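You operate a simulated robot arm through the tools that you are given. There is no shell and no other tool. Be economical: measure what you need, move in short steps, check, and stop when the job is done.

You run a simulated robot arm. Do the job below in one go: nothing can be reset, and whatever is moved stays where it is left.

Task
Colour-code the two brackets: a white dot on titanium, a yellow dot on steel.
Fine: one dot each, on the raised pad; both pens back in their holders. Set down upright: white pen, yellow pen.

The check looks at the end state, three seconds after you hand in, the way a careful person would. Anything else that was tipped, shoved, dropped, spilled or broken makes it a failure.

Robot
A 5-joint arm with a two-finger parallel gripper, fixed in place. Base frame: the origin is at the foot of the arm, x ahead of it, y to its left, z up; the work surface is at about z = 0. Units: mm, degrees, N and s.
With the tool pointing down near the work surface it reaches from about 260 to 600 mm from the base axis. Its first joint turns from -66.0 to 66.0 degrees. The tool tilts only in the upright plane through the base axis and itself; it spins freely about its own axis. Payload 1.57 kg.
The TCP is the grasp point between the finger pads, 30 mm short of the fingertips. In the tool frame z runs along the fingers and y along their closing line. Largest opening 80 mm; finger width 17, thickness 12; the body of the gripper, 40 by 82 mm, starts 80 mm behind the TCP.
Orientation is that of the tool frame in the base frame, as a unit quaternion [w, x, y, z]. With the fingers straight down and closing along the base's y, the tool's x points along the base's -x, its y along +y and its z along -z.

Tools
- The arm moves only by the tool play_rows. Its argument "increments" is text: rows parted by semicolons, each of 7 numbers parted by spaces: the shift along the tool's x, y, z in mm, then the turn, a rotation vector about the tool's x, y, z in degrees, then the gripper command, from -1 (fully open) to 1 (shut), values between in proportion. In form: tx ty tz wx wy wz claw; .... A call has 1 to 8 rows; each row is the pose to reach, as a shift and turn from the pose commanded when the call began, along the tool's axes at that moment. A row lasts 0.2 s, in which the tool goes at most 50 mm and 8.6 degrees; a call with a longer step from one row to the next is refused whole, and so is a gripper value outside its range. Where a pose cannot be reached the arm comes as near as it can. A force on the tool above 40 N (or 10 N above the force at the start of the call, whichever is more), or a blocked arm, ends the call early, and 0.2 s more pass. The fingers move at their own pace (about 153 mm/s each) and stop on an object; they squeeze with about 39 N. The grip force told is the motor's: it shows also when the fingers shut on nothing. Time passes only in rows, and 0.2 s behind the last, so rows that repeat a pose let the fingers close. The reply holds the time, the measured pose of the TCP, the force on the tool along the base axes, the opening and the grip force, in the units named above and with some noise, with the torque about the TCP (base axes, N m) and any sound that the robot's microphone picked up.
- Cameras (640 x 400 px; columns grow to the right, rows downward): "scene" is fixed at [44.5, 392.4, 540.5]; the picture's right is [-0.72, -0.69, 0.00], its down [-0.28, 0.30, -0.91] and it looks along [0.63, -0.66, -0.41] (base axes); focal length 332 px, centre (320, 200). "wrist" rides on the gripper at [72, -7, -122] in the tool frame; the picture's right is [0.09, 1.00, 0.00], its down [-0.84, 0.08, -0.54] and it looks along [-0.54, 0.05, 0.84] (tool axes); focal length 238 px, centre (320, 200). There is no depth. A picture from a camera that has moved, and an enlarged one, comes with that camera's place and axes in the base frame and with its lens.
- snapshot(camera): a new picture of that camera. It takes no simulated time.
- enlarge(camera, box): a new picture of the part [left, top, right, bottom] of that camera's present view, enlarged. It takes no simulated time.
- job_done(): hands the job in; it is judged then, once.

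Go step by step. Nothing tells you positions but the pictures and the camera data: compare them with the known pose of the tool, close in by small moves and look again before you grip or let go. The budget is 120 turns and 84 pictures, counting those below and the enlarged ones. Unless the task says otherwise, let go and move clear before handing in, and close with one line.

The tools are called as name(argument=value, ...) on one line, values as JSON. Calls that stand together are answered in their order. play_rows: Moves the arm, as the interface text tells. Its arguments: {"type":"object","properties":{"increments":{"type":"string"}},"required":["increments"]} The other tools are called the same way: snapshot (camera) takes a picture; enlarge (camera, box) takes an enlarged picture of a part of a camera's view; job_done () hands the job in.

At the start:

```text
time: 0.0
tool_pos: [447.7, 53.0, 338.3]
tcp_rot: [-0.001, 0.0, 1.0, 0.0]
ft_force: [0.1, 0.7, -1.0]
wrist_torque: [0.04, -0.02, -0.01]
gripper_width: 80.0
finger_force: 0.0
```

scene: 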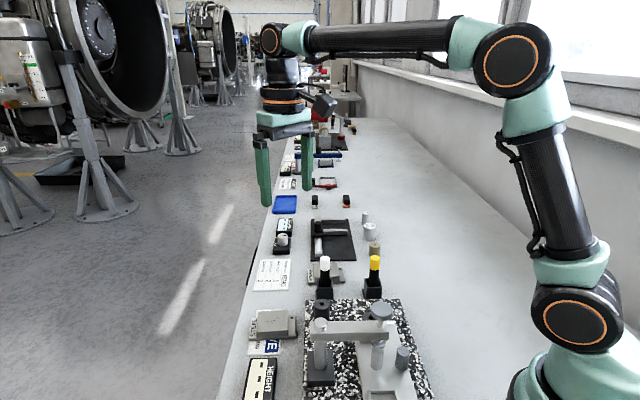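
wrist: 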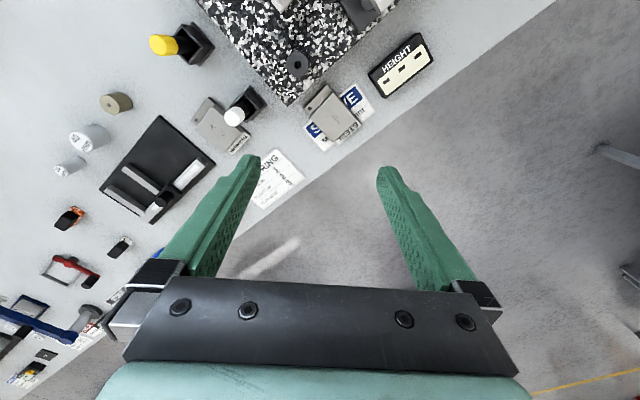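

I see two pens in holders (white and yellow caps), and two brackets with labels nearby. I'll enlarge to read the labels.

enlarge(camera="scene", box=[240, 200, 440, 400])

enlarge(camera="wrist", box=[140, 0, 440, 220])

enlarge(camera="wrist", box=[280, 50, 400, 150])

enlarge(camera="wrist", box=[180, 80, 310, 210])

```text
2.00 times, centred on (340, 300) of scene
camera zoom: at [44.5, 392.4, 540.5], right [-0.72, -0.69, 0.0], down [-0.28, 0.3, -0.91], along [0.63, -0.66, -0.41], focal length 663 px, centre (280, 0)
```

zoom: 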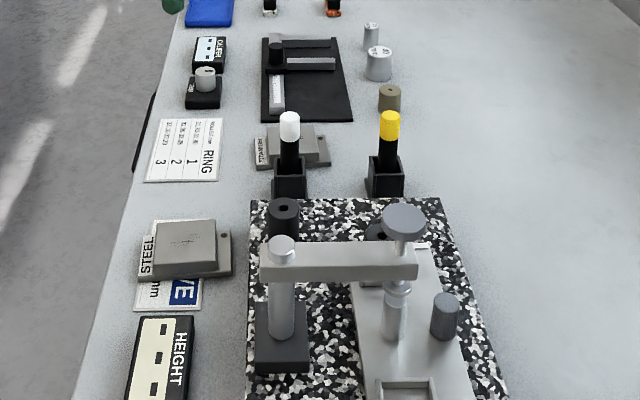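

```text
1.82 times, centred on (290, 110) of wrist
camera zoom: at [376.2, 47.7, 459.7], right [-0.09, 1.0, 0.0], down [0.84, 0.08, 0.54], along [0.54, 0.05, -0.84], focal length 433 px, centre (374, 364)
```

zoom: 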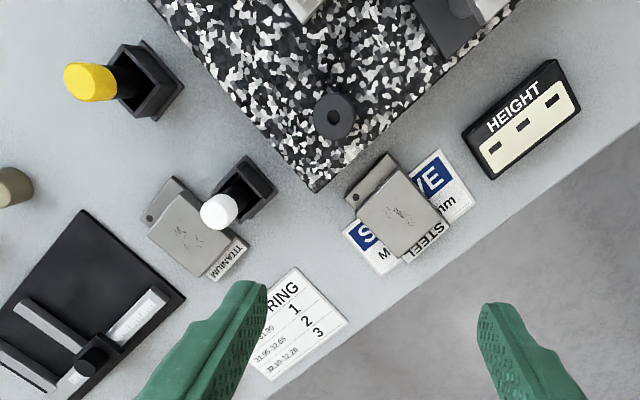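

```text
4.00 times, centred on (340, 100) of wrist
camera zoom: at [376.2, 47.7, 459.7], right [-0.09, 1.0, 0.0], down [0.84, 0.08, 0.54], along [0.54, 0.05, -0.84], focal length 953 px, centre (240, 600)
```

zoom: 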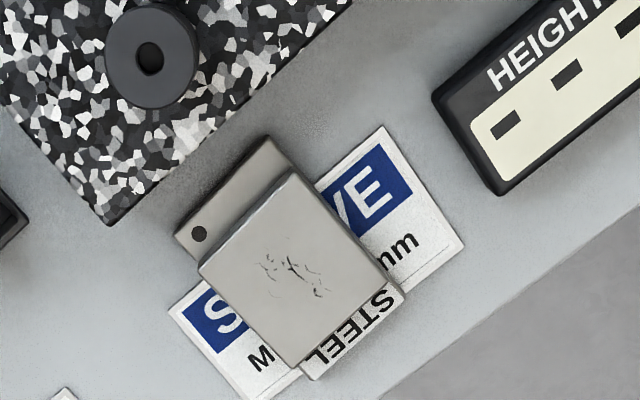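

```text
3.08 times, centred on (245, 145) of wrist
camera zoom: at [376.2, 47.7, 459.7], right [-0.09, 1.0, 0.0], down [0.84, 0.08, 0.54], along [0.54, 0.05, -0.84], focal length 733 px, centre (551, 369)
```

zoom: 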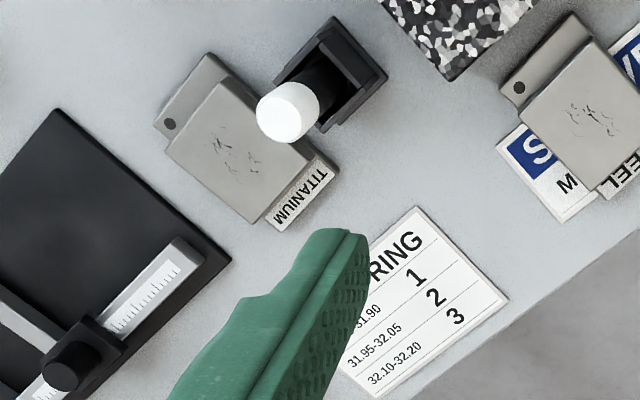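

Both brackets are identified: titanium is beside the white pen, at about (515,-128), and steel is at about (479,82). The pens stand at roughly (467,-64) for white and (391,-150) for yellow. I'll look closer at the pens and holders.

enlarge(camera="scene", box=[300, 245, 400, 308])

enlarge(camera="scene", box=[290, 280, 420, 400])

```text
6.35 times, centred on (350, 276) of scene
camera zoom: at [44.5, 392.4, 540.5], right [-0.72, -0.69, 0.0], down [-0.28, 0.3, -0.91], along [0.63, -0.66, -0.41], focal length 2104 px, centre (130, -286)
```

zoom: 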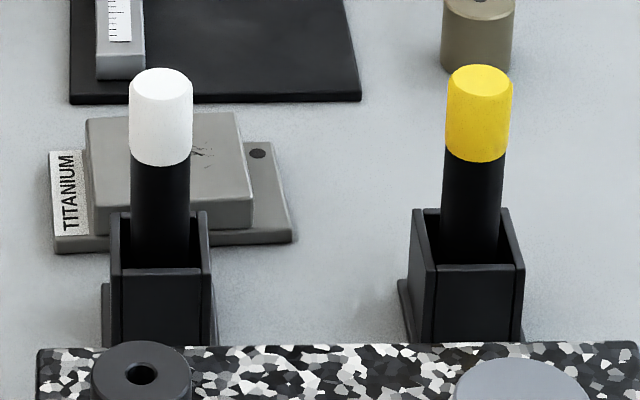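

```text
3.33 times, centred on (355, 340) of scene
camera zoom: at [44.5, 392.4, 540.5], right [-0.72, -0.69, 0.0], down [-0.28, 0.3, -0.91], along [0.63, -0.66, -0.41], focal length 1105 px, centre (203, -267)
```

zoom: 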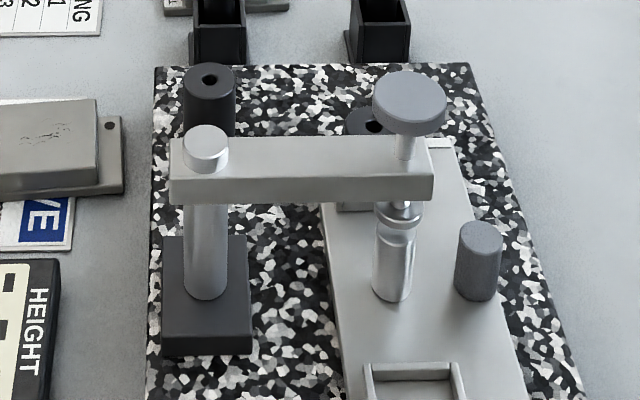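

The pens are about 22 mm wide and stand in square open holders. I'll move above the white pen, stay high, and look with the wrist camera.

play_rows(increments="-6 -39 36 0 0 0 -1; -12 -78 72 0 0 0 -1; -18 -117 108 0 0 0 -1; -18 -117 108 0 0 0 -1")

snapshot(camera="wrist")

snapshot(camera="scene")

```text
refused: row 1 steps farther than a row can; nothing moved
```

```text
75 pictures are left
camera wrist: at [376.2, 47.7, 459.7], right [-0.09, 1.0, 0.0], down [0.84, 0.08, 0.54], along [0.54, 0.05, -0.84], focal length 238 px, centre (320, 200)
```

wrist: 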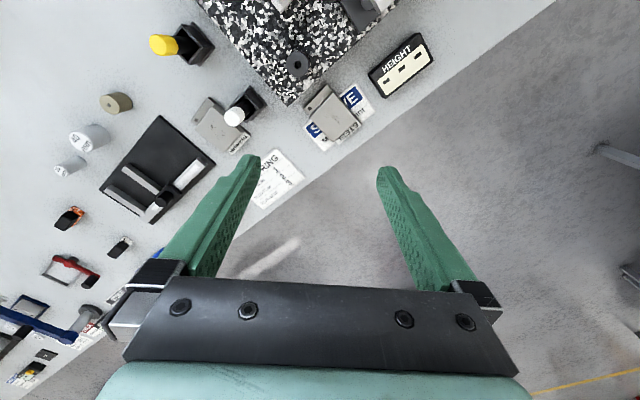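

```text
74 pictures are left
```

scene: 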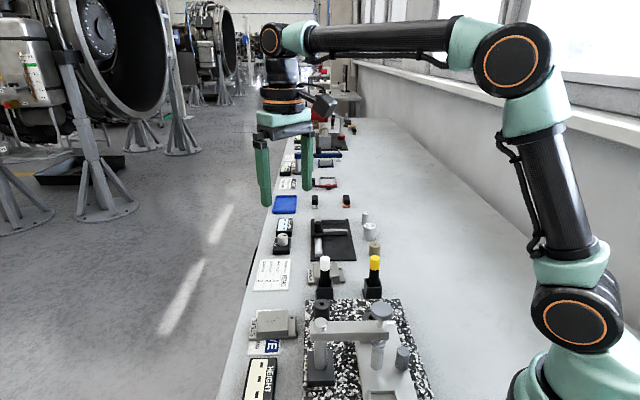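

The row was too long, so I'll use shorter rows for the same move.

play_rows(increments="-4 -25 23 0 0 0 -1; -8 -50 46 0 0 0 -1; -12 -75 69 0 0 0 -1; -15 -98 90 0 0 0 -1; -18 -117 108 0 0 0 -1; -18 -117 108 0 0 0 -1")

snapshot(camera="wrist")

snapshot(camera="scene")

```text
time: 1.4
tool_pos: [465.0, -63.9, 228.8]
tcp_rot: [0.001, 0.0, 1.0, 0.0]
ft_force: [0.5, 0.7, -0.1]
wrist_torque: [-0.03, 0.0, -0.01]
gripper_width: 80.0
finger_force: 0.1
```

```text
73 pictures are left
camera wrist: at [394.2, -69.7, 350.6], right [-0.09, 1.0, 0.0], down [0.84, 0.08, 0.54], along [0.54, 0.05, -0.84], focal length 238 px, centre (320, 200)
```

wrist: 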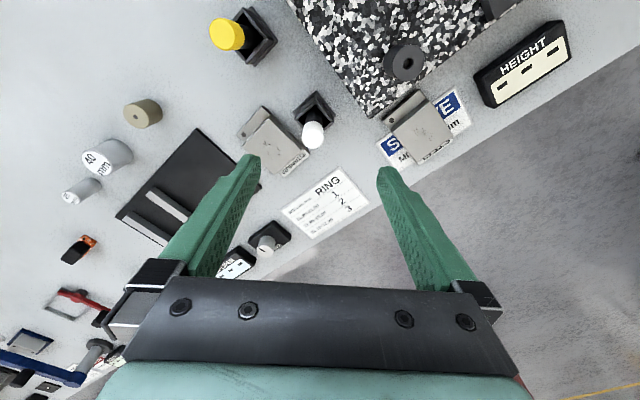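

```text
72 pictures are left
```

scene: 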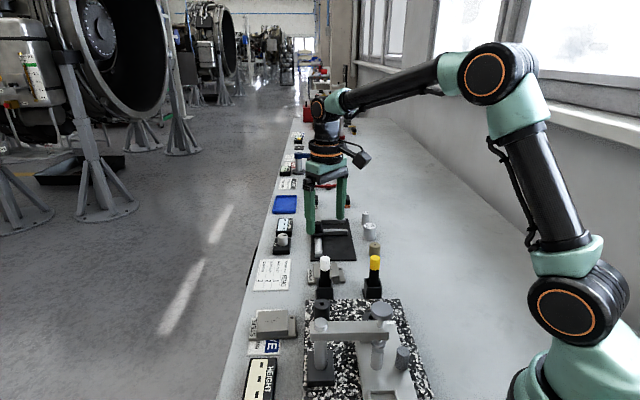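

enlarge(camera="wrist", box=[230, 70, 390, 170])

```text
4.00 times, centred on (310, 120) of wrist
camera zoom: at [394.2, -69.7, 350.6], right [-0.09, 1.0, 0.0], down [0.84, 0.08, 0.54], along [0.54, 0.05, -0.84], focal length 953 px, centre (360, 520)
```

zoom: 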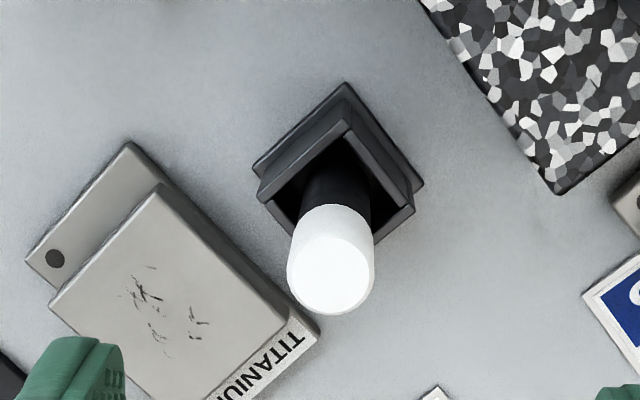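

The white pen axis refines to about (473,-70), with its top near z=113–118. I'll shift over it and descend partway with the fingers open.

play_rows(increments="-8 -6 0 0 0 0 -1; -8 -6 30 0 0 0 -1; -8 -6 60 0 0 0 -1; -8 -6 60 0 0 0 -1")

snapshot(camera="wrist")

enlarge(camera="scene", box=[280, 200, 400, 310])

```text
time: 2.4
tool_pos: [473.2, -71.1, 168.8]
tcp_rot: [0.0, 0.001, 1.0, 0.0]
ft_force: [-0.6, 0.3, -0.4]
wrist_torque: [0.03, 0.01, -0.02]
gripper_width: 79.8
finger_force: 0.0
```

```text
70 pictures are left
camera wrist: at [401.5, -76.3, 291.6], right [-0.09, 1.0, 0.0], down [0.84, 0.08, 0.54], along [0.54, 0.05, -0.84], focal length 238 px, centre (320, 200)
```

wrist: 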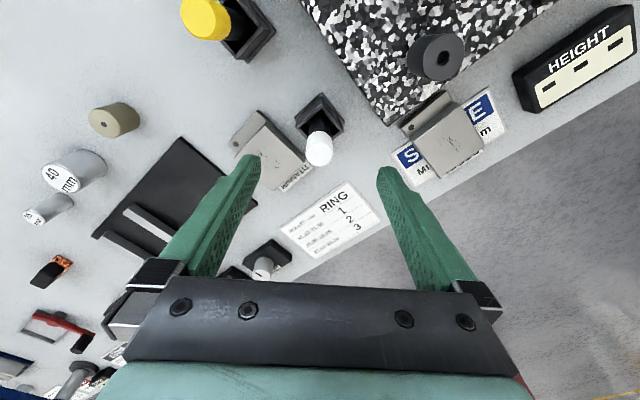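

```text
3.64 times, centred on (340, 255) of scene
camera zoom: at [44.5, 392.4, 540.5], right [-0.72, -0.69, 0.0], down [-0.28, 0.3, -0.91], along [0.63, -0.66, -0.41], focal length 1205 px, centre (247, 0)
```

zoom: 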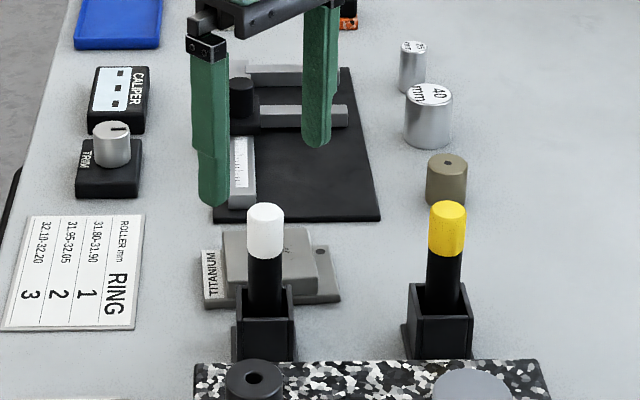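

enlarge(camera="wrist", box=[240, 80, 400, 180])

```text
4.00 times, centred on (320, 130) of wrist
camera zoom: at [401.5, -76.3, 291.6], right [-0.09, 1.0, 0.0], down [0.84, 0.08, 0.54], along [0.54, 0.05, -0.84], focal length 953 px, centre (320, 480)
```

zoom: 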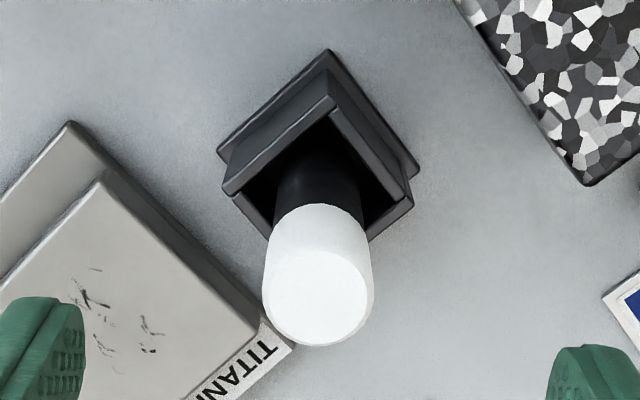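

The pen axis is confirmed at (472.7,-70), top z≈114, and the holder rim at about z≈52. I'll descend to TCP z≈86, so the fingertips stay above the rim, then close.

play_rows(increments="0 1 30 0 0 0 -1; 0 1 60 0 0 0 -1; 0 1 83 0 0 0 -1; 0 1 83 0 0 0 -1")

snapshot(camera="wrist")

enlarge(camera="scene", box=[280, 220, 400, 310])

```text
time: 3.4
tool_pos: [473.0, -67.6, 84.5]
tcp_rot: [0.0, 0.0, 1.0, 0.0]
ft_force: [0.4, 0.1, 0.2]
wrist_torque: [-0.01, 0.02, -0.01]
gripper_width: 80.1
finger_force: 0.0
```

```text
67 pictures are left
camera wrist: at [402.3, -73.3, 206.9], right [-0.09, 1.0, 0.0], down [0.84, 0.08, 0.54], along [0.54, 0.05, -0.84], focal length 238 px, centre (320, 200)
```

wrist: 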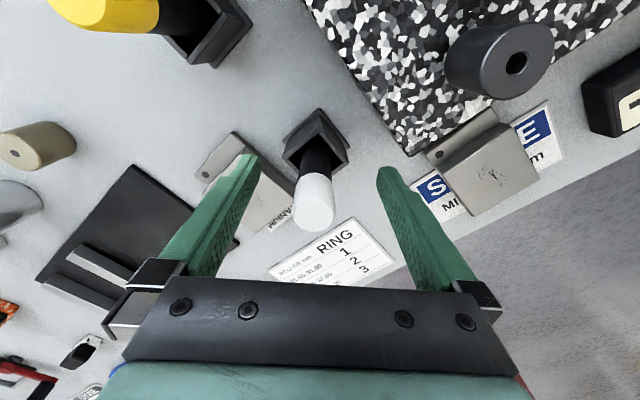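

```text
4.44 times, centred on (340, 265) of scene
camera zoom: at [44.5, 392.4, 540.5], right [-0.72, -0.69, 0.0], down [-0.28, 0.3, -0.91], along [0.63, -0.66, -0.41], focal length 1473 px, centre (231, -89)
```

zoom: 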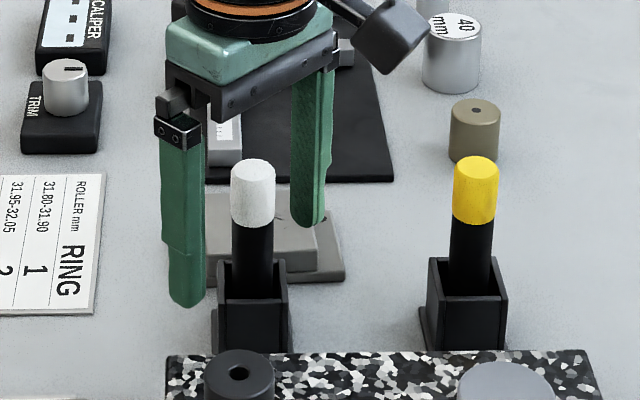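

enlarge(camera="wrist", box=[240, 100, 400, 240])

```text
2.86 times, centred on (320, 170) of wrist
camera zoom: at [402.3, -73.3, 206.9], right [-0.09, 1.0, 0.0], down [0.84, 0.08, 0.54], along [0.54, 0.05, -0.84], focal length 681 px, centre (320, 286)
```

zoom: 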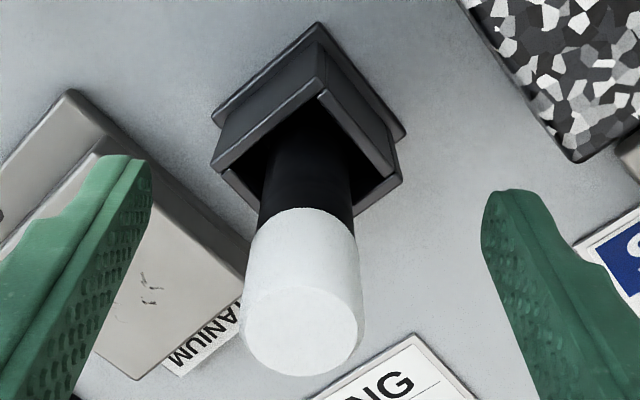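

The pen sits at (474,-70), top z≈110. I'll nudge by 1–2 mm, then close on it.

play_rows(increments="-1 -1.5 0 0 0 0 -1; -1 -1.5 0 0 0 0 0; -1 -1.5 0 0 0 0 1; -1 -1.5 0 0 0 0 1; -1 -1.5 0 0 0 0 1")

snapshot(camera="wrist")

```text
time: 4.6
tool_pos: [473.4, -70.2, 85.3]
tcp_rot: [0.0, 0.0, 1.0, 0.0]
ft_force: [-0.4, 0.1, 0.6]
wrist_torque: [-0.02, 0.03, 0.0]
gripper_width: 21.5
finger_force: 35.3
```

```text
64 pictures are left
camera wrist: at [403.1, -75.4, 207.4], right [-0.09, 1.0, 0.0], down [0.84, 0.08, 0.54], along [0.54, 0.05, -0.84], focal length 238 px, centre (320, 200)
```

wrist: 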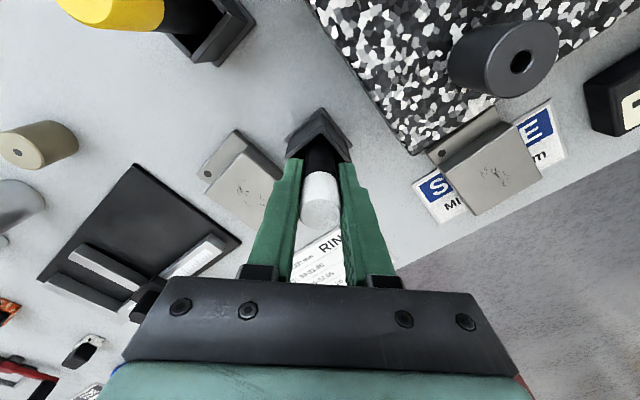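

It is gripped at 21.5 mm. The grasp pose to return to is about (473.8,-70,85.3). I'll lift straight up.

play_rows(increments="0 0 -15 0 0 0 1; 0 0 -40 0 0 0 1; 0 0 -70 0 0 0 1; 0 0 -100 0 0 0 1; 0 0 -100 0 0 0 1")

snapshot(camera="wrist")

enlarge(camera="scene", box=[270, 160, 400, 310])

```text
time: 5.8
tool_pos: [475.0, -68.5, 187.9]
tcp_rot: [0.0, 0.0, 1.0, 0.0]
ft_force: [-0.4, 0.9, 0.6]
wrist_torque: [0.01, 0.03, 0.0]
gripper_width: 21.7
finger_force: 34.8
```

```text
63 pictures are left
camera wrist: at [404.0, -75.4, 309.6], right [-0.09, 1.0, 0.0], down [0.84, 0.08, 0.54], along [0.54, 0.05, -0.84], focal length 238 px, centre (320, 200)
```

wrist: 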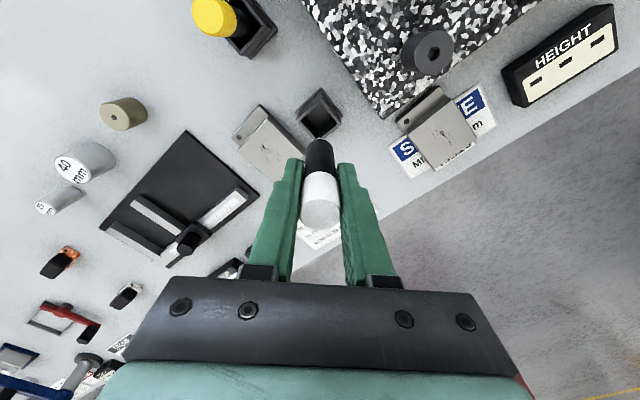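

```text
2.67 times, centred on (335, 235) of scene
camera zoom: at [44.5, 392.4, 540.5], right [-0.72, -0.69, 0.0], down [-0.28, 0.3, -0.91], along [0.63, -0.66, -0.41], focal length 884 px, centre (280, 107)
```

zoom: 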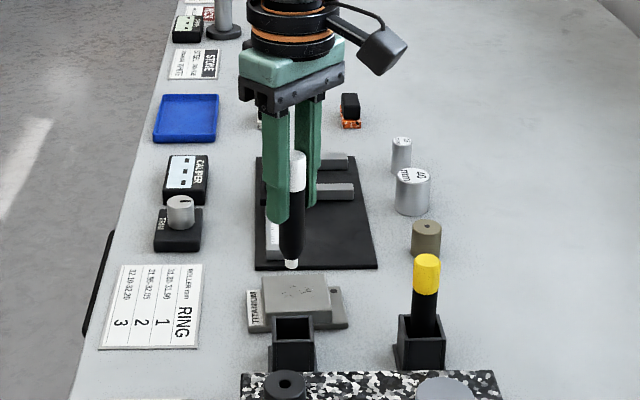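

The pen has a white nib at the bottom. I'll measure the nib and the empty holder.

enlarge(camera="scene", box=[300, 205, 364, 245])

enlarge(camera="wrist", box=[220, 75, 380, 175])

enlarge(camera="scene", box=[290, 250, 370, 300])

```text
10.00 times, centred on (332, 225) of scene
camera zoom: at [44.5, 392.4, 540.5], right [-0.72, -0.69, 0.0], down [-0.28, 0.3, -0.91], along [0.63, -0.66, -0.41], focal length 3315 px, centre (200, -50)
```

zoom: 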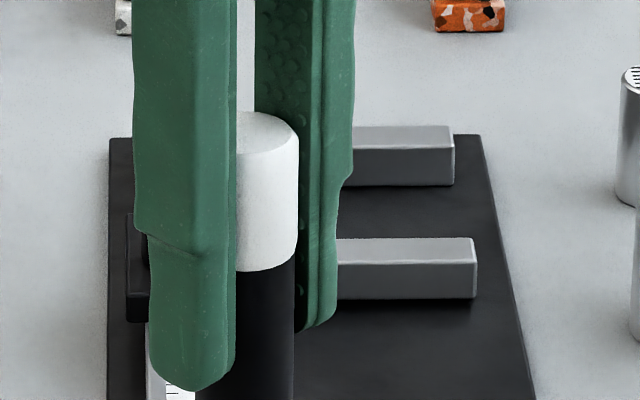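

```text
4.00 times, centred on (300, 125) of wrist
camera zoom: at [404.0, -75.4, 309.6], right [-0.09, 1.0, 0.0], down [0.84, 0.08, 0.54], along [0.54, 0.05, -0.84], focal length 953 px, centre (400, 500)
```

zoom: 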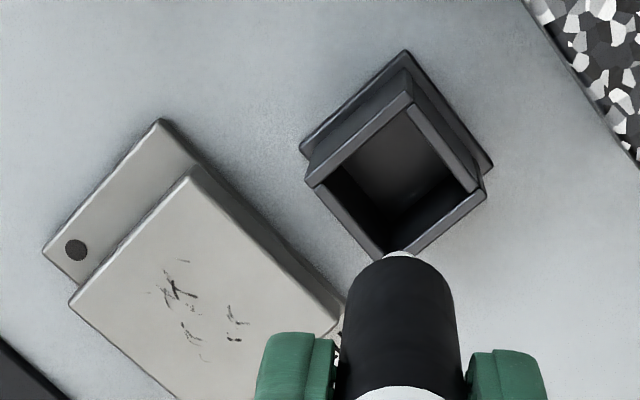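

```text
8.00 times, centred on (330, 275) of scene
camera zoom: at [44.5, 392.4, 540.5], right [-0.72, -0.69, 0.0], down [-0.28, 0.3, -0.91], along [0.63, -0.66, -0.41], focal length 2652 px, centre (240, -400)
```

zoom: 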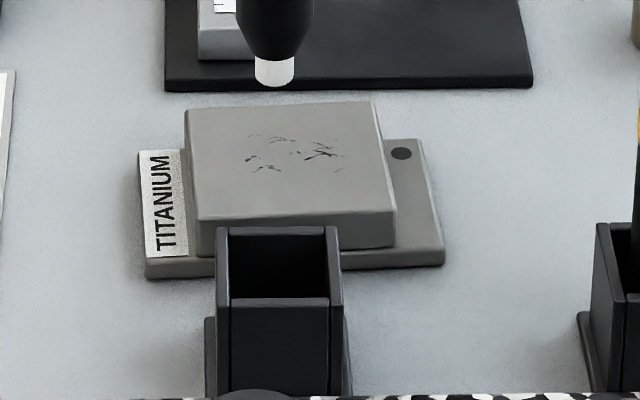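

The nib is about 80.5 mm below the TCP, and the titanium pad centre is at about (522,-128,25). I'll move above it and come down to about 15 mm clearance.

play_rows(increments="-24 -29 0 0 0 0 1; -47.5 -58.5 0 0 0 0 1; -47.5 -58.5 30 0 0 0 1; -47.5 -58.5 62 0 0 0 1; -47.5 -58.5 62 0 0 0 1")

enlarge(camera="scene", box=[290, 250, 370, 300])

snapshot(camera="wrist")

```text
time: 7.0
tool_pos: [523.1, -128.7, 123.4]
tcp_rot: [0.0, 0.0, 1.0, 0.0]
ft_force: [-0.2, 0.1, -0.5]
wrist_torque: [-0.05, 0.0, -0.01]
gripper_width: 21.8
finger_force: 34.4
```

```text
8.00 times, centred on (330, 275) of scene
camera zoom: at [44.5, 392.4, 540.5], right [-0.72, -0.69, 0.0], down [-0.28, 0.3, -0.91], along [0.63, -0.66, -0.41], focal length 2652 px, centre (240, -400)
```

zoom: 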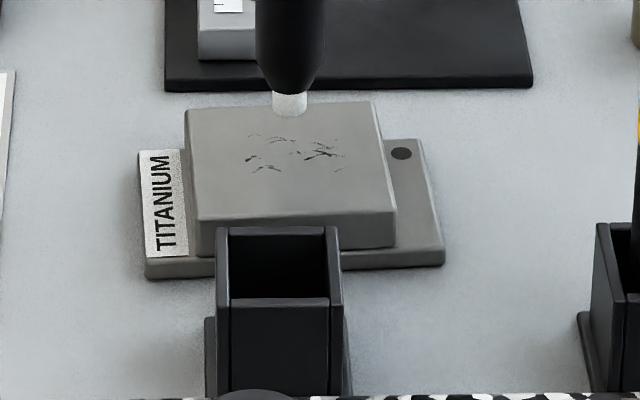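

```text
57 pictures are left
camera wrist: at [452.3, -134.4, 245.4], right [-0.09, 1.0, 0.0], down [0.84, 0.08, 0.54], along [0.54, 0.05, -0.84], focal length 238 px, centre (320, 200)
```

wrist: 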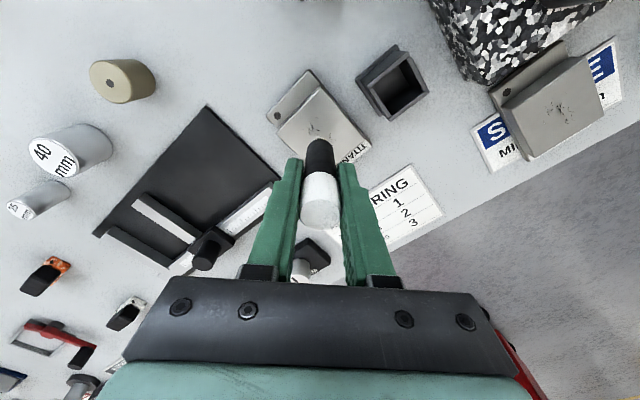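

The nib is right over the pad centre, about 17 mm above it. I'll lower it carefully.

play_rows(increments="0 0 8 0 0 0 1; 0 0 13 0 0 0 1; 0 0 15 0 0 0 1; 0 0 15 0 0 0 1")

enlarge(camera="scene", box=[306, 255, 354, 285])

```text
time: 8.0
tool_pos: [521.5, -128.9, 109.8]
tcp_rot: [-0.001, -0.001, 1.0, -0.001]
ft_force: [-0.8, -0.6, 0.1]
wrist_torque: [0.0, -0.01, 0.0]
gripper_width: 21.7
finger_force: 34.5
```

```text
13.33 times, centred on (330, 270) of scene
camera zoom: at [44.5, 392.4, 540.5], right [-0.72, -0.69, 0.0], down [-0.28, 0.3, -0.91], along [0.63, -0.66, -0.41], focal length 4420 px, centre (187, -733)
```

zoom: 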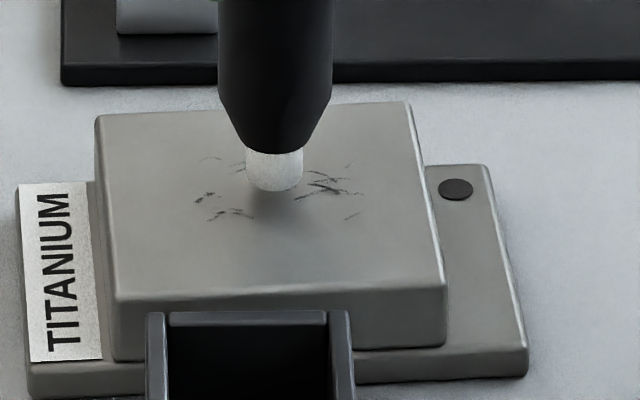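

A few millimetres remain, and the shadow is right under the nib. I'll creep down.

play_rows(increments="0 0 1 0 0 0 1; 0 0 2 0 0 0 1; 0 0 2 0 0 0 1")

enlarge(camera="scene", box=[306, 255, 354, 285])

```text
time: 8.8
tool_pos: [521.8, -129.1, 108.3]
tcp_rot: [0.0, 0.0, 1.0, 0.0]
ft_force: [0.1, 0.0, 0.2]
wrist_torque: [0.03, 0.03, 0.02]
gripper_width: 21.3
finger_force: 34.5
```

```text
13.33 times, centred on (330, 270) of scene
camera zoom: at [44.5, 392.4, 540.5], right [-0.72, -0.69, 0.0], down [-0.28, 0.3, -0.91], along [0.63, -0.66, -0.41], focal length 4420 px, centre (187, -733)
```

zoom: 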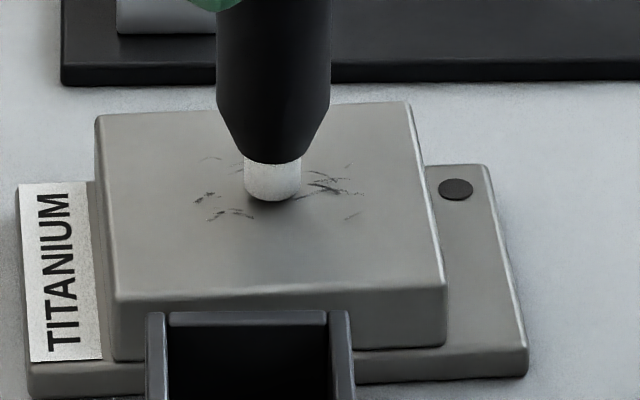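

play_rows(increments="0 0 0.7 0 0 0 1; 0 0 1.4 0 0 0 1; 0 0 1.4 0 0 0 1")

```text
time: 9.6
tool_pos: [521.3, -127.2, 106.2]
tcp_rot: [0.001, 0.0, 1.0, 0.0]
ft_force: [-0.4, -0.7, -0.3]
wrist_torque: [0.02, -0.02, 0.02]
gripper_width: 21.4
finger_force: 34.4
```

play_rows(increments="0 0 0.7 0 0 0 1; 0 0 1.2 0 0 0 1; 0 0 1.2 0 0 0 1")

enlarge(camera="scene", box=[306, 255, 354, 285])

```text
time: 10.4
tool_pos: [523.0, -129.0, 104.6]
tcp_rot: [0.0, 0.0, 1.0, 0.0]
ft_force: [-0.3, 1.5, 2.7]
wrist_torque: [0.08, 0.08, 0.01]
gripper_width: 22.0
finger_force: 34.6
```

```text
13.33 times, centred on (330, 270) of scene
camera zoom: at [44.5, 392.4, 540.5], right [-0.72, -0.69, 0.0], down [-0.28, 0.3, -0.91], along [0.63, -0.66, -0.41], focal length 4420 px, centre (187, -733)
```

zoom: 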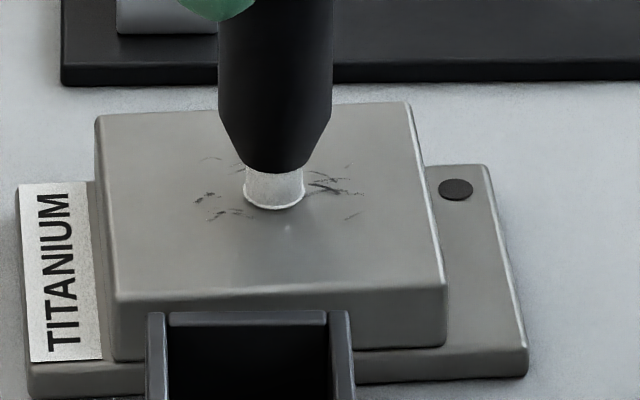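

There is contact (about 2.7 N), with a white mark under the nib. I'll lift and check.

play_rows(increments="0 0 -10 0 0 0 1; 0 0 -40 0 0 0 1; 0 0 -83 0 0 0 1; 0 0 -83 0 0 0 1")

enlarge(camera="scene", box=[290, 205, 370, 300])

```text
time: 11.4
tool_pos: [520.8, -126.9, 188.1]
tcp_rot: [0.0, -0.001, 1.0, 0.0]
ft_force: [-0.5, -0.1, -0.2]
wrist_torque: [-0.02, 0.01, 0.0]
gripper_width: 21.3
finger_force: 34.7
```

```text
4.21 times, centred on (330, 252) of scene
camera zoom: at [44.5, 392.4, 540.5], right [-0.72, -0.69, 0.0], down [-0.28, 0.3, -0.91], along [0.63, -0.66, -0.41], focal length 1396 px, centre (278, -21)
```

zoom: 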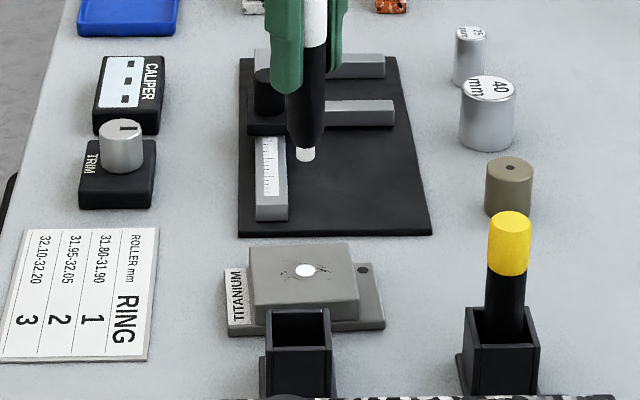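

There is one white dot on the titanium pad. I'll return above the white holder, with the nib about 10 mm above the rim, and check alignment.

play_rows(increments="24 29 0 0 0 0 1; 47.5 58.5 0 0 0 0 1; 47.5 58.5 30 0 0 0 1; 47.5 58.5 42 0 0 0 1; 47.5 58.5 42 0 0 0 1")

enlarge(camera="scene", box=[290, 240, 370, 300])

enlarge(camera="wrist", box=[240, 80, 400, 180])

```text
time: 12.6
tool_pos: [473.0, -69.8, 145.2]
tcp_rot: [0.001, 0.0, 1.0, 0.0]
ft_force: [-0.7, 0.7, 0.1]
wrist_torque: [0.03, 0.0, -0.01]
gripper_width: 21.8
finger_force: 35.3
```

```text
6.67 times, centred on (330, 270) of scene
camera zoom: at [44.5, 392.4, 540.5], right [-0.72, -0.69, 0.0], down [-0.28, 0.3, -0.91], along [0.63, -0.66, -0.41], focal length 2210 px, centre (253, -267)
```

zoom: 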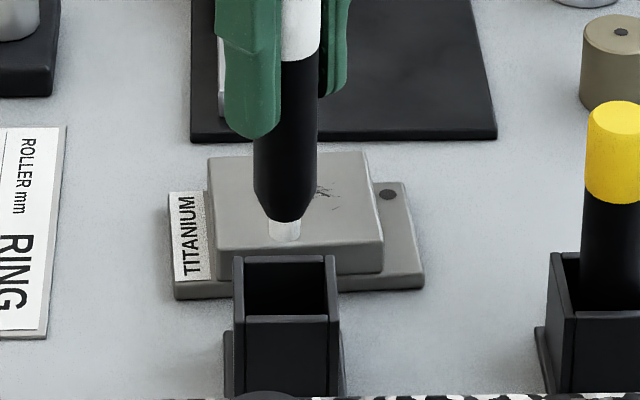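

```text
4.00 times, centred on (320, 130) of wrist
camera zoom: at [402.7, -76.0, 266.6], right [-0.09, 1.0, 0.0], down [0.84, 0.08, 0.54], along [0.54, 0.05, -0.84], focal length 953 px, centre (320, 480)
```

zoom: 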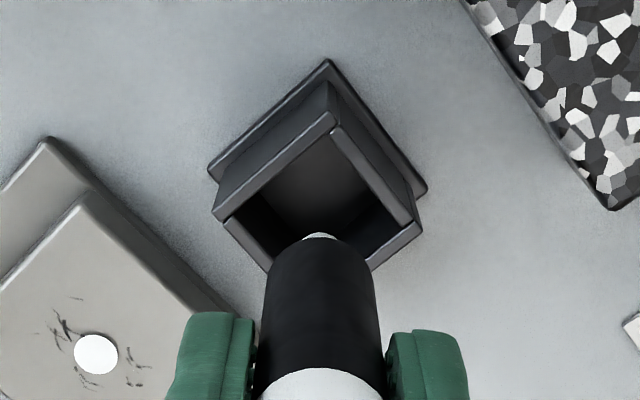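

It is aligned at the original grasp coordinates. I'll lower straight in.

play_rows(increments="0 0 15 0 0 0 1; 0 0 30 0 0 0 1; 0 0 45 0 0 0 1; 0 0 55 0 0 0 1; 0 0 58.5 0 0 0 1; 0 0 58.5 0 0 0 1")

enlarge(camera="scene", box=[290, 240, 370, 300])

```text
time: 14.0
tool_pos: [474.8, -69.1, 87.1]
tcp_rot: [0.0, 0.001, 1.0, 0.0]
ft_force: [0.6, 0.5, -0.1]
wrist_torque: [-0.01, 0.01, 0.0]
gripper_width: 21.5
finger_force: 35.2
```

```text
6.67 times, centred on (330, 270) of scene
camera zoom: at [44.5, 392.4, 540.5], right [-0.72, -0.69, 0.0], down [-0.28, 0.3, -0.91], along [0.63, -0.66, -0.41], focal length 2210 px, centre (253, -267)
```

zoom: 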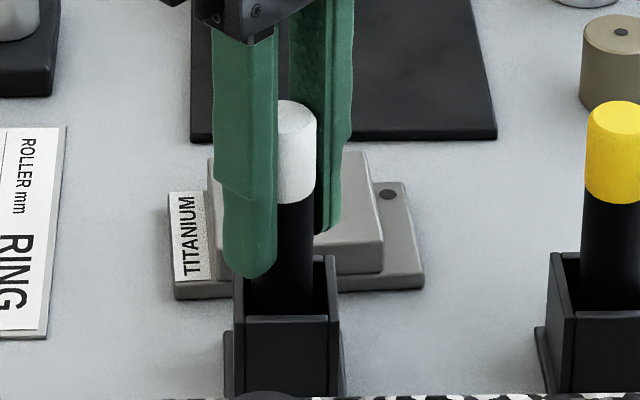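

play_rows(increments="0 0 1 0 0 0 1; 0 0 1 0 0 0 1; 0 0 1 0 0 0 -0.35; 0 0 1 0 0 0 -0.35; 0 0 1 0 0 0 -1; 0 0 1 0 0 0 -1")

snapshot(camera="wrist")

```text
time: 15.4
tool_pos: [474.3, -70.3, 86.4]
tcp_rot: [0.0, 0.0, 1.0, 0.0]
ft_force: [-0.6, 0.2, 0.2]
wrist_torque: [0.02, -0.02, 0.01]
gripper_width: 80.3
finger_force: 0.1
```

```text
49 pictures are left
camera wrist: at [403.6, -75.3, 208.3], right [-0.09, 1.0, 0.0], down [0.84, 0.08, 0.54], along [0.54, 0.05, -0.84], focal length 238 px, centre (320, 200)
```

wrist: 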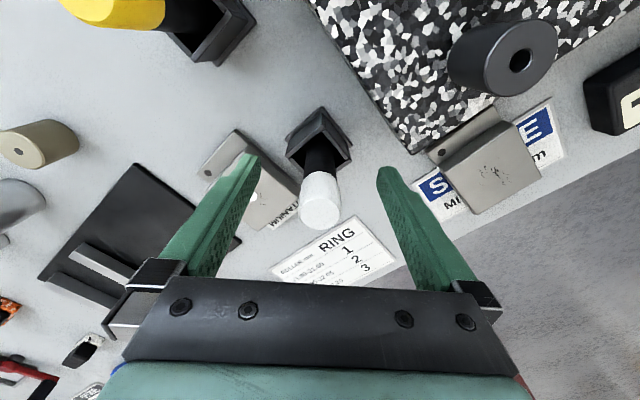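

The white pen is back in its holder and upright. Next I'll rise and move over the yellow pen, at about (392,-151).

play_rows(increments="0 0 -40 0 0 0 -1; 0 0 -85 0 0 0 -1; 0 0 -120 0 0 0 -1; 30 -30 -120 0 0 0 -1; 60 -60 -120 0 0 0 -1; 82 -81 -120 0 0 0 -1; 82 -81 -120 0 0 0 -1")

enlarge(camera="wrist", box=[240, 80, 400, 180])

enlarge(camera="scene", box=[270, 200, 430, 310])

```text
time: 17.0
tool_pos: [391.6, -151.6, 209.3]
tcp_rot: [0.0, 0.0, 1.0, 0.0]
ft_force: [0.0, 0.3, 0.2]
wrist_torque: [0.0, -0.03, 0.0]
gripper_width: 80.1
finger_force: 0.1
```

```text
4.00 times, centred on (320, 130) of wrist
camera zoom: at [320.7, -157.2, 331.0], right [-0.09, 1.0, 0.0], down [0.84, 0.08, 0.54], along [0.54, 0.05, -0.84], focal length 953 px, centre (320, 480)
```

zoom: 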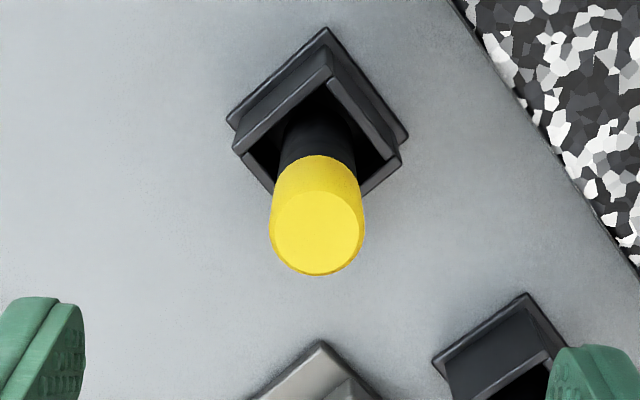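

```text
3.64 times, centred on (350, 255) of scene
camera zoom: at [44.5, 392.4, 540.5], right [-0.72, -0.69, 0.0], down [-0.28, 0.3, -0.91], along [0.63, -0.66, -0.41], focal length 1205 px, centre (211, 0)
```

zoom: 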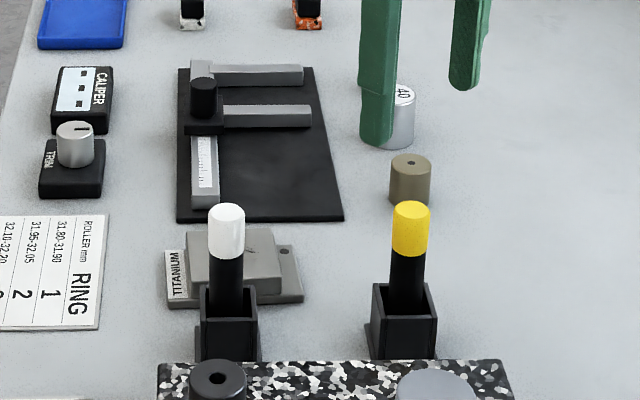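

The yellow pen axis is at (392.5,-151.4), almost exactly under the tool. I'll descend with the fingers open.

play_rows(increments="-0.5 0 40 0 0 0 -1; -0.5 0 80 0 0 0 -1; -0.5 0 110 0 0 0 -1; -0.5 0 123 0 0 0 -1; -0.5 0 123 0 0 0 -1")

enlarge(camera="wrist", box=[240, 100, 400, 240])

```text
time: 18.2
tool_pos: [392.5, -151.8, 85.2]
tcp_rot: [0.0, 0.0, 1.0, 0.0]
ft_force: [-0.4, 0.1, 0.4]
wrist_torque: [-0.03, 0.01, -0.02]
gripper_width: 79.9
finger_force: 0.1
```

```text
2.86 times, centred on (320, 170) of wrist
camera zoom: at [321.4, -157.6, 206.9], right [-0.09, 1.0, 0.0], down [0.84, 0.08, 0.54], along [0.54, 0.05, -0.84], focal length 681 px, centre (320, 286)
```

zoom: 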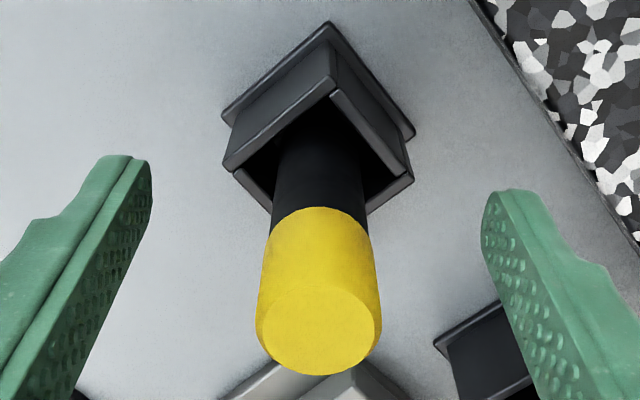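

Centred well, so I'll close and lift.

play_rows(increments="0 0 0 0 0 0 0; 0 0 0 0 0 0 1; 0 0 0 0 0 0 1; 0 0 0 0 0 0 1")

play_rows(increments="0 0 -15 0 0 0 1; 0 0 -40 0 0 0 1; 0 0 -70 0 0 0 1; 0 0 -100 0 0 0 1; 0 0 -100 0 0 0 1")

snapshot(camera="wrist")

snapshot(camera="scene")

enlarge(camera="scene", box=[230, 290, 326, 350])

```text
time: 19.2
tool_pos: [392.4, -152.3, 86.3]
tcp_rot: [0.001, 0.0, 1.0, 0.0]
ft_force: [0.0, -0.3, 0.2]
wrist_torque: [0.0, 0.01, 0.01]
gripper_width: 21.8
finger_force: 34.9
```

```text
time: 20.4
tool_pos: [393.6, -151.6, 186.2]
tcp_rot: [0.001, 0.0, 1.0, 0.0]
ft_force: [-0.1, -0.8, -0.5]
wrist_torque: [-0.02, -0.02, -0.02]
gripper_width: 22.1
finger_force: 34.3
```

```text
45 pictures are left
camera wrist: at [322.7, -158.0, 306.8], right [-0.09, 1.0, 0.0], down [0.84, 0.08, 0.54], along [0.54, 0.05, -0.84], focal length 238 px, centre (320, 200)
```

wrist: 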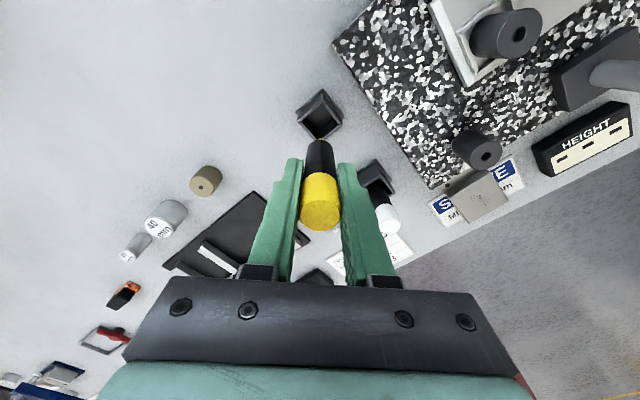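

```text
44 pictures are left
```

scene: 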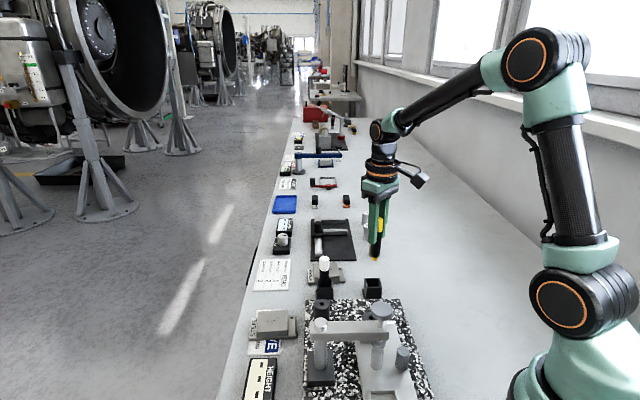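

```text
6.67 times, centred on (278, 320) of scene
camera zoom: at [44.5, 392.4, 540.5], right [-0.72, -0.69, 0.0], down [-0.28, 0.3, -0.91], along [0.63, -0.66, -0.41], focal length 2210 px, centre (600, -600)
```

zoom: 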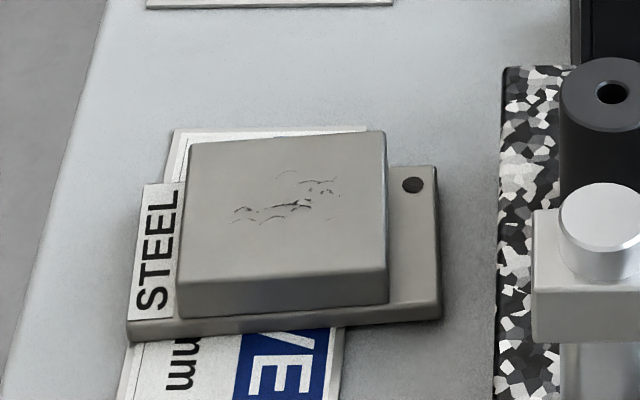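

Yellow is held at 22 mm; its grasp pose is (392.6,-151.9,85.7). The steel pad centre is at about (480,80,25). I'll raise further and carry it across.

play_rows(increments="0 0 -30 0 0 0 1; -14.5 38.6 -50 0 0 0 1; -29 77.2 -50 0 0 0 1; -43.6 115.8 -50 0 0 0 1; -58.2 154.4 -50 0 0 0 1; -72.8 193 -50 0 0 0 1; -87.3 231.7 -50 0 0 0 1; -87.3 231.7 -50 0 0 0 1")

snapshot(camera="wrist")

snapshot(camera="scene")

```text
time: 22.2
tool_pos: [480.7, 81.4, 233.7]
tcp_rot: [-0.001, 0.0, 1.0, -0.001]
ft_force: [-0.6, -0.7, 0.3]
wrist_torque: [0.04, -0.01, -0.02]
gripper_width: 21.9
finger_force: 34.4
```

```text
42 pictures are left
camera wrist: at [410.3, 74.0, 355.0], right [-0.09, 1.0, 0.0], down [0.84, 0.08, 0.54], along [0.54, 0.05, -0.84], focal length 238 px, centre (320, 200)
```

wrist: 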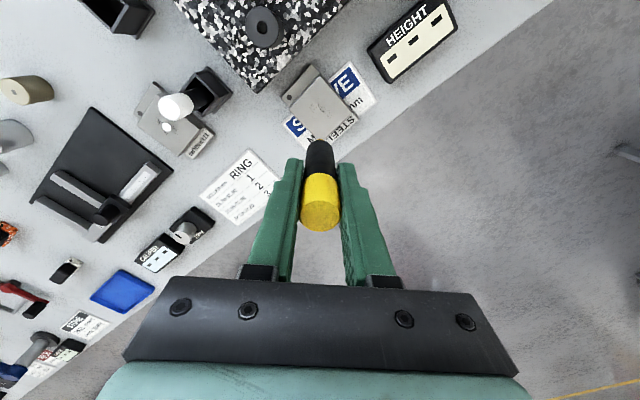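

```text
41 pictures are left
```

scene: 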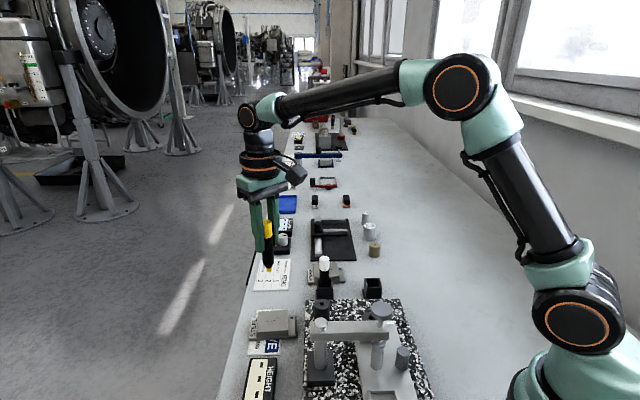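

enlarge(camera="wrist", box=[260, 50, 388, 150])

```text
4.00 times, centred on (324, 100) of wrist
camera zoom: at [410.3, 74.0, 355.0], right [-0.09, 1.0, 0.0], down [0.84, 0.08, 0.54], along [0.54, 0.05, -0.84], focal length 953 px, centre (304, 600)
```

zoom: 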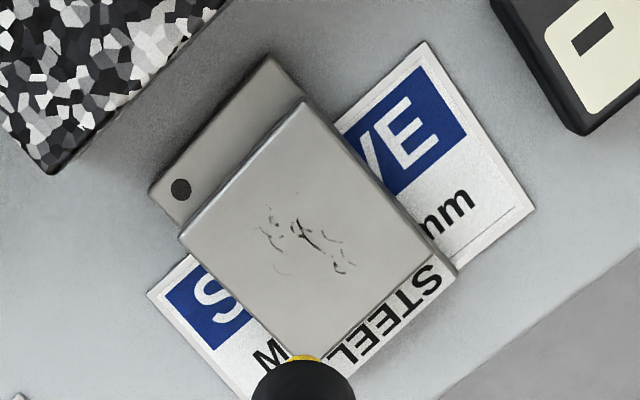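

The steel pad centre is (482,81). I'll adjust by 1.5 mm and come down to about 16 mm above it.

play_rows(increments="-1.5 0.5 35 0 0 0 1; -1.5 0.5 70 0 0 0 1; -1.5 0.5 100 0 0 0 1; -1.5 0.5 115 0 0 0 1; -1.5 0.5 115 0 0 0 1")

enlarge(camera="scene", box=[230, 290, 326, 350])

snapshot(camera="wrist")

```text
time: 23.4
tool_pos: [481.2, 80.4, 118.1]
tcp_rot: [0.0, 0.0, 1.0, 0.001]
ft_force: [0.2, 0.6, 0.1]
wrist_torque: [0.03, 0.02, 0.0]
gripper_width: 21.6
finger_force: 34.0
```

```text
6.67 times, centred on (278, 320) of scene
camera zoom: at [44.5, 392.4, 540.5], right [-0.72, -0.69, 0.0], down [-0.28, 0.3, -0.91], along [0.63, -0.66, -0.41], focal length 2210 px, centre (600, -600)
```

zoom: 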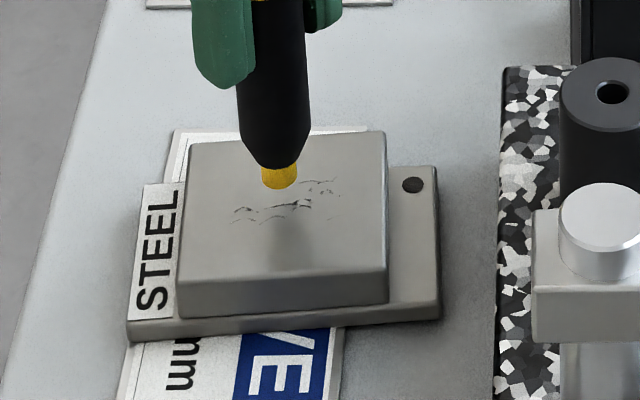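

```text
38 pictures are left
camera wrist: at [410.2, 75.9, 239.5], right [-0.09, 1.0, 0.0], down [0.84, 0.08, 0.54], along [0.54, 0.05, -0.84], focal length 238 px, centre (320, 200)
```

wrist: 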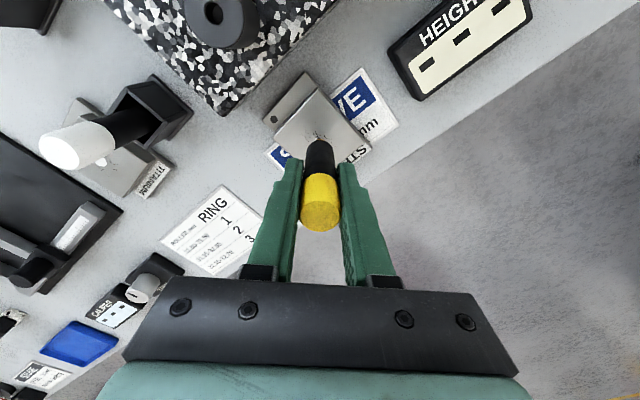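

The nib will land slightly toward the camera from centre, so I'll nudge 3 mm and lower.

play_rows(increments="-2 -2.5 0 0 0 0 1; -2 -2.5 6 0 0 0 1; -2 -2.5 11 0 0 0 1; -2 -2.5 12.5 0 0 0 1; -2 -2.5 12.5 0 0 0 1")

enlarge(camera="scene", box=[246, 300, 310, 340])

```text
time: 24.6
tool_pos: [483.7, 79.8, 107.8]
tcp_rot: [0.001, 0.0, 1.0, 0.0]
ft_force: [-7.0, -1.2, 18.0]
wrist_torque: [-0.05, 0.45, 0.0]
gripper_width: 22.0
finger_force: 34.2
```

```text
10.00 times, centred on (278, 320) of scene
camera zoom: at [44.4, 392.4, 540.6], right [-0.72, -0.69, 0.0], down [-0.28, 0.3, -0.91], along [0.63, -0.66, -0.41], focal length 3315 px, centre (740, -1000)
```

zoom: 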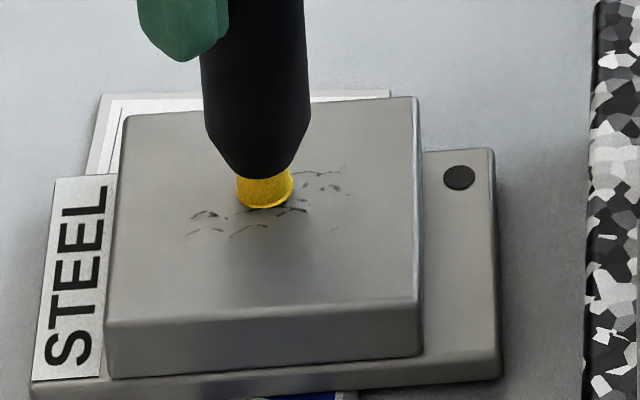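

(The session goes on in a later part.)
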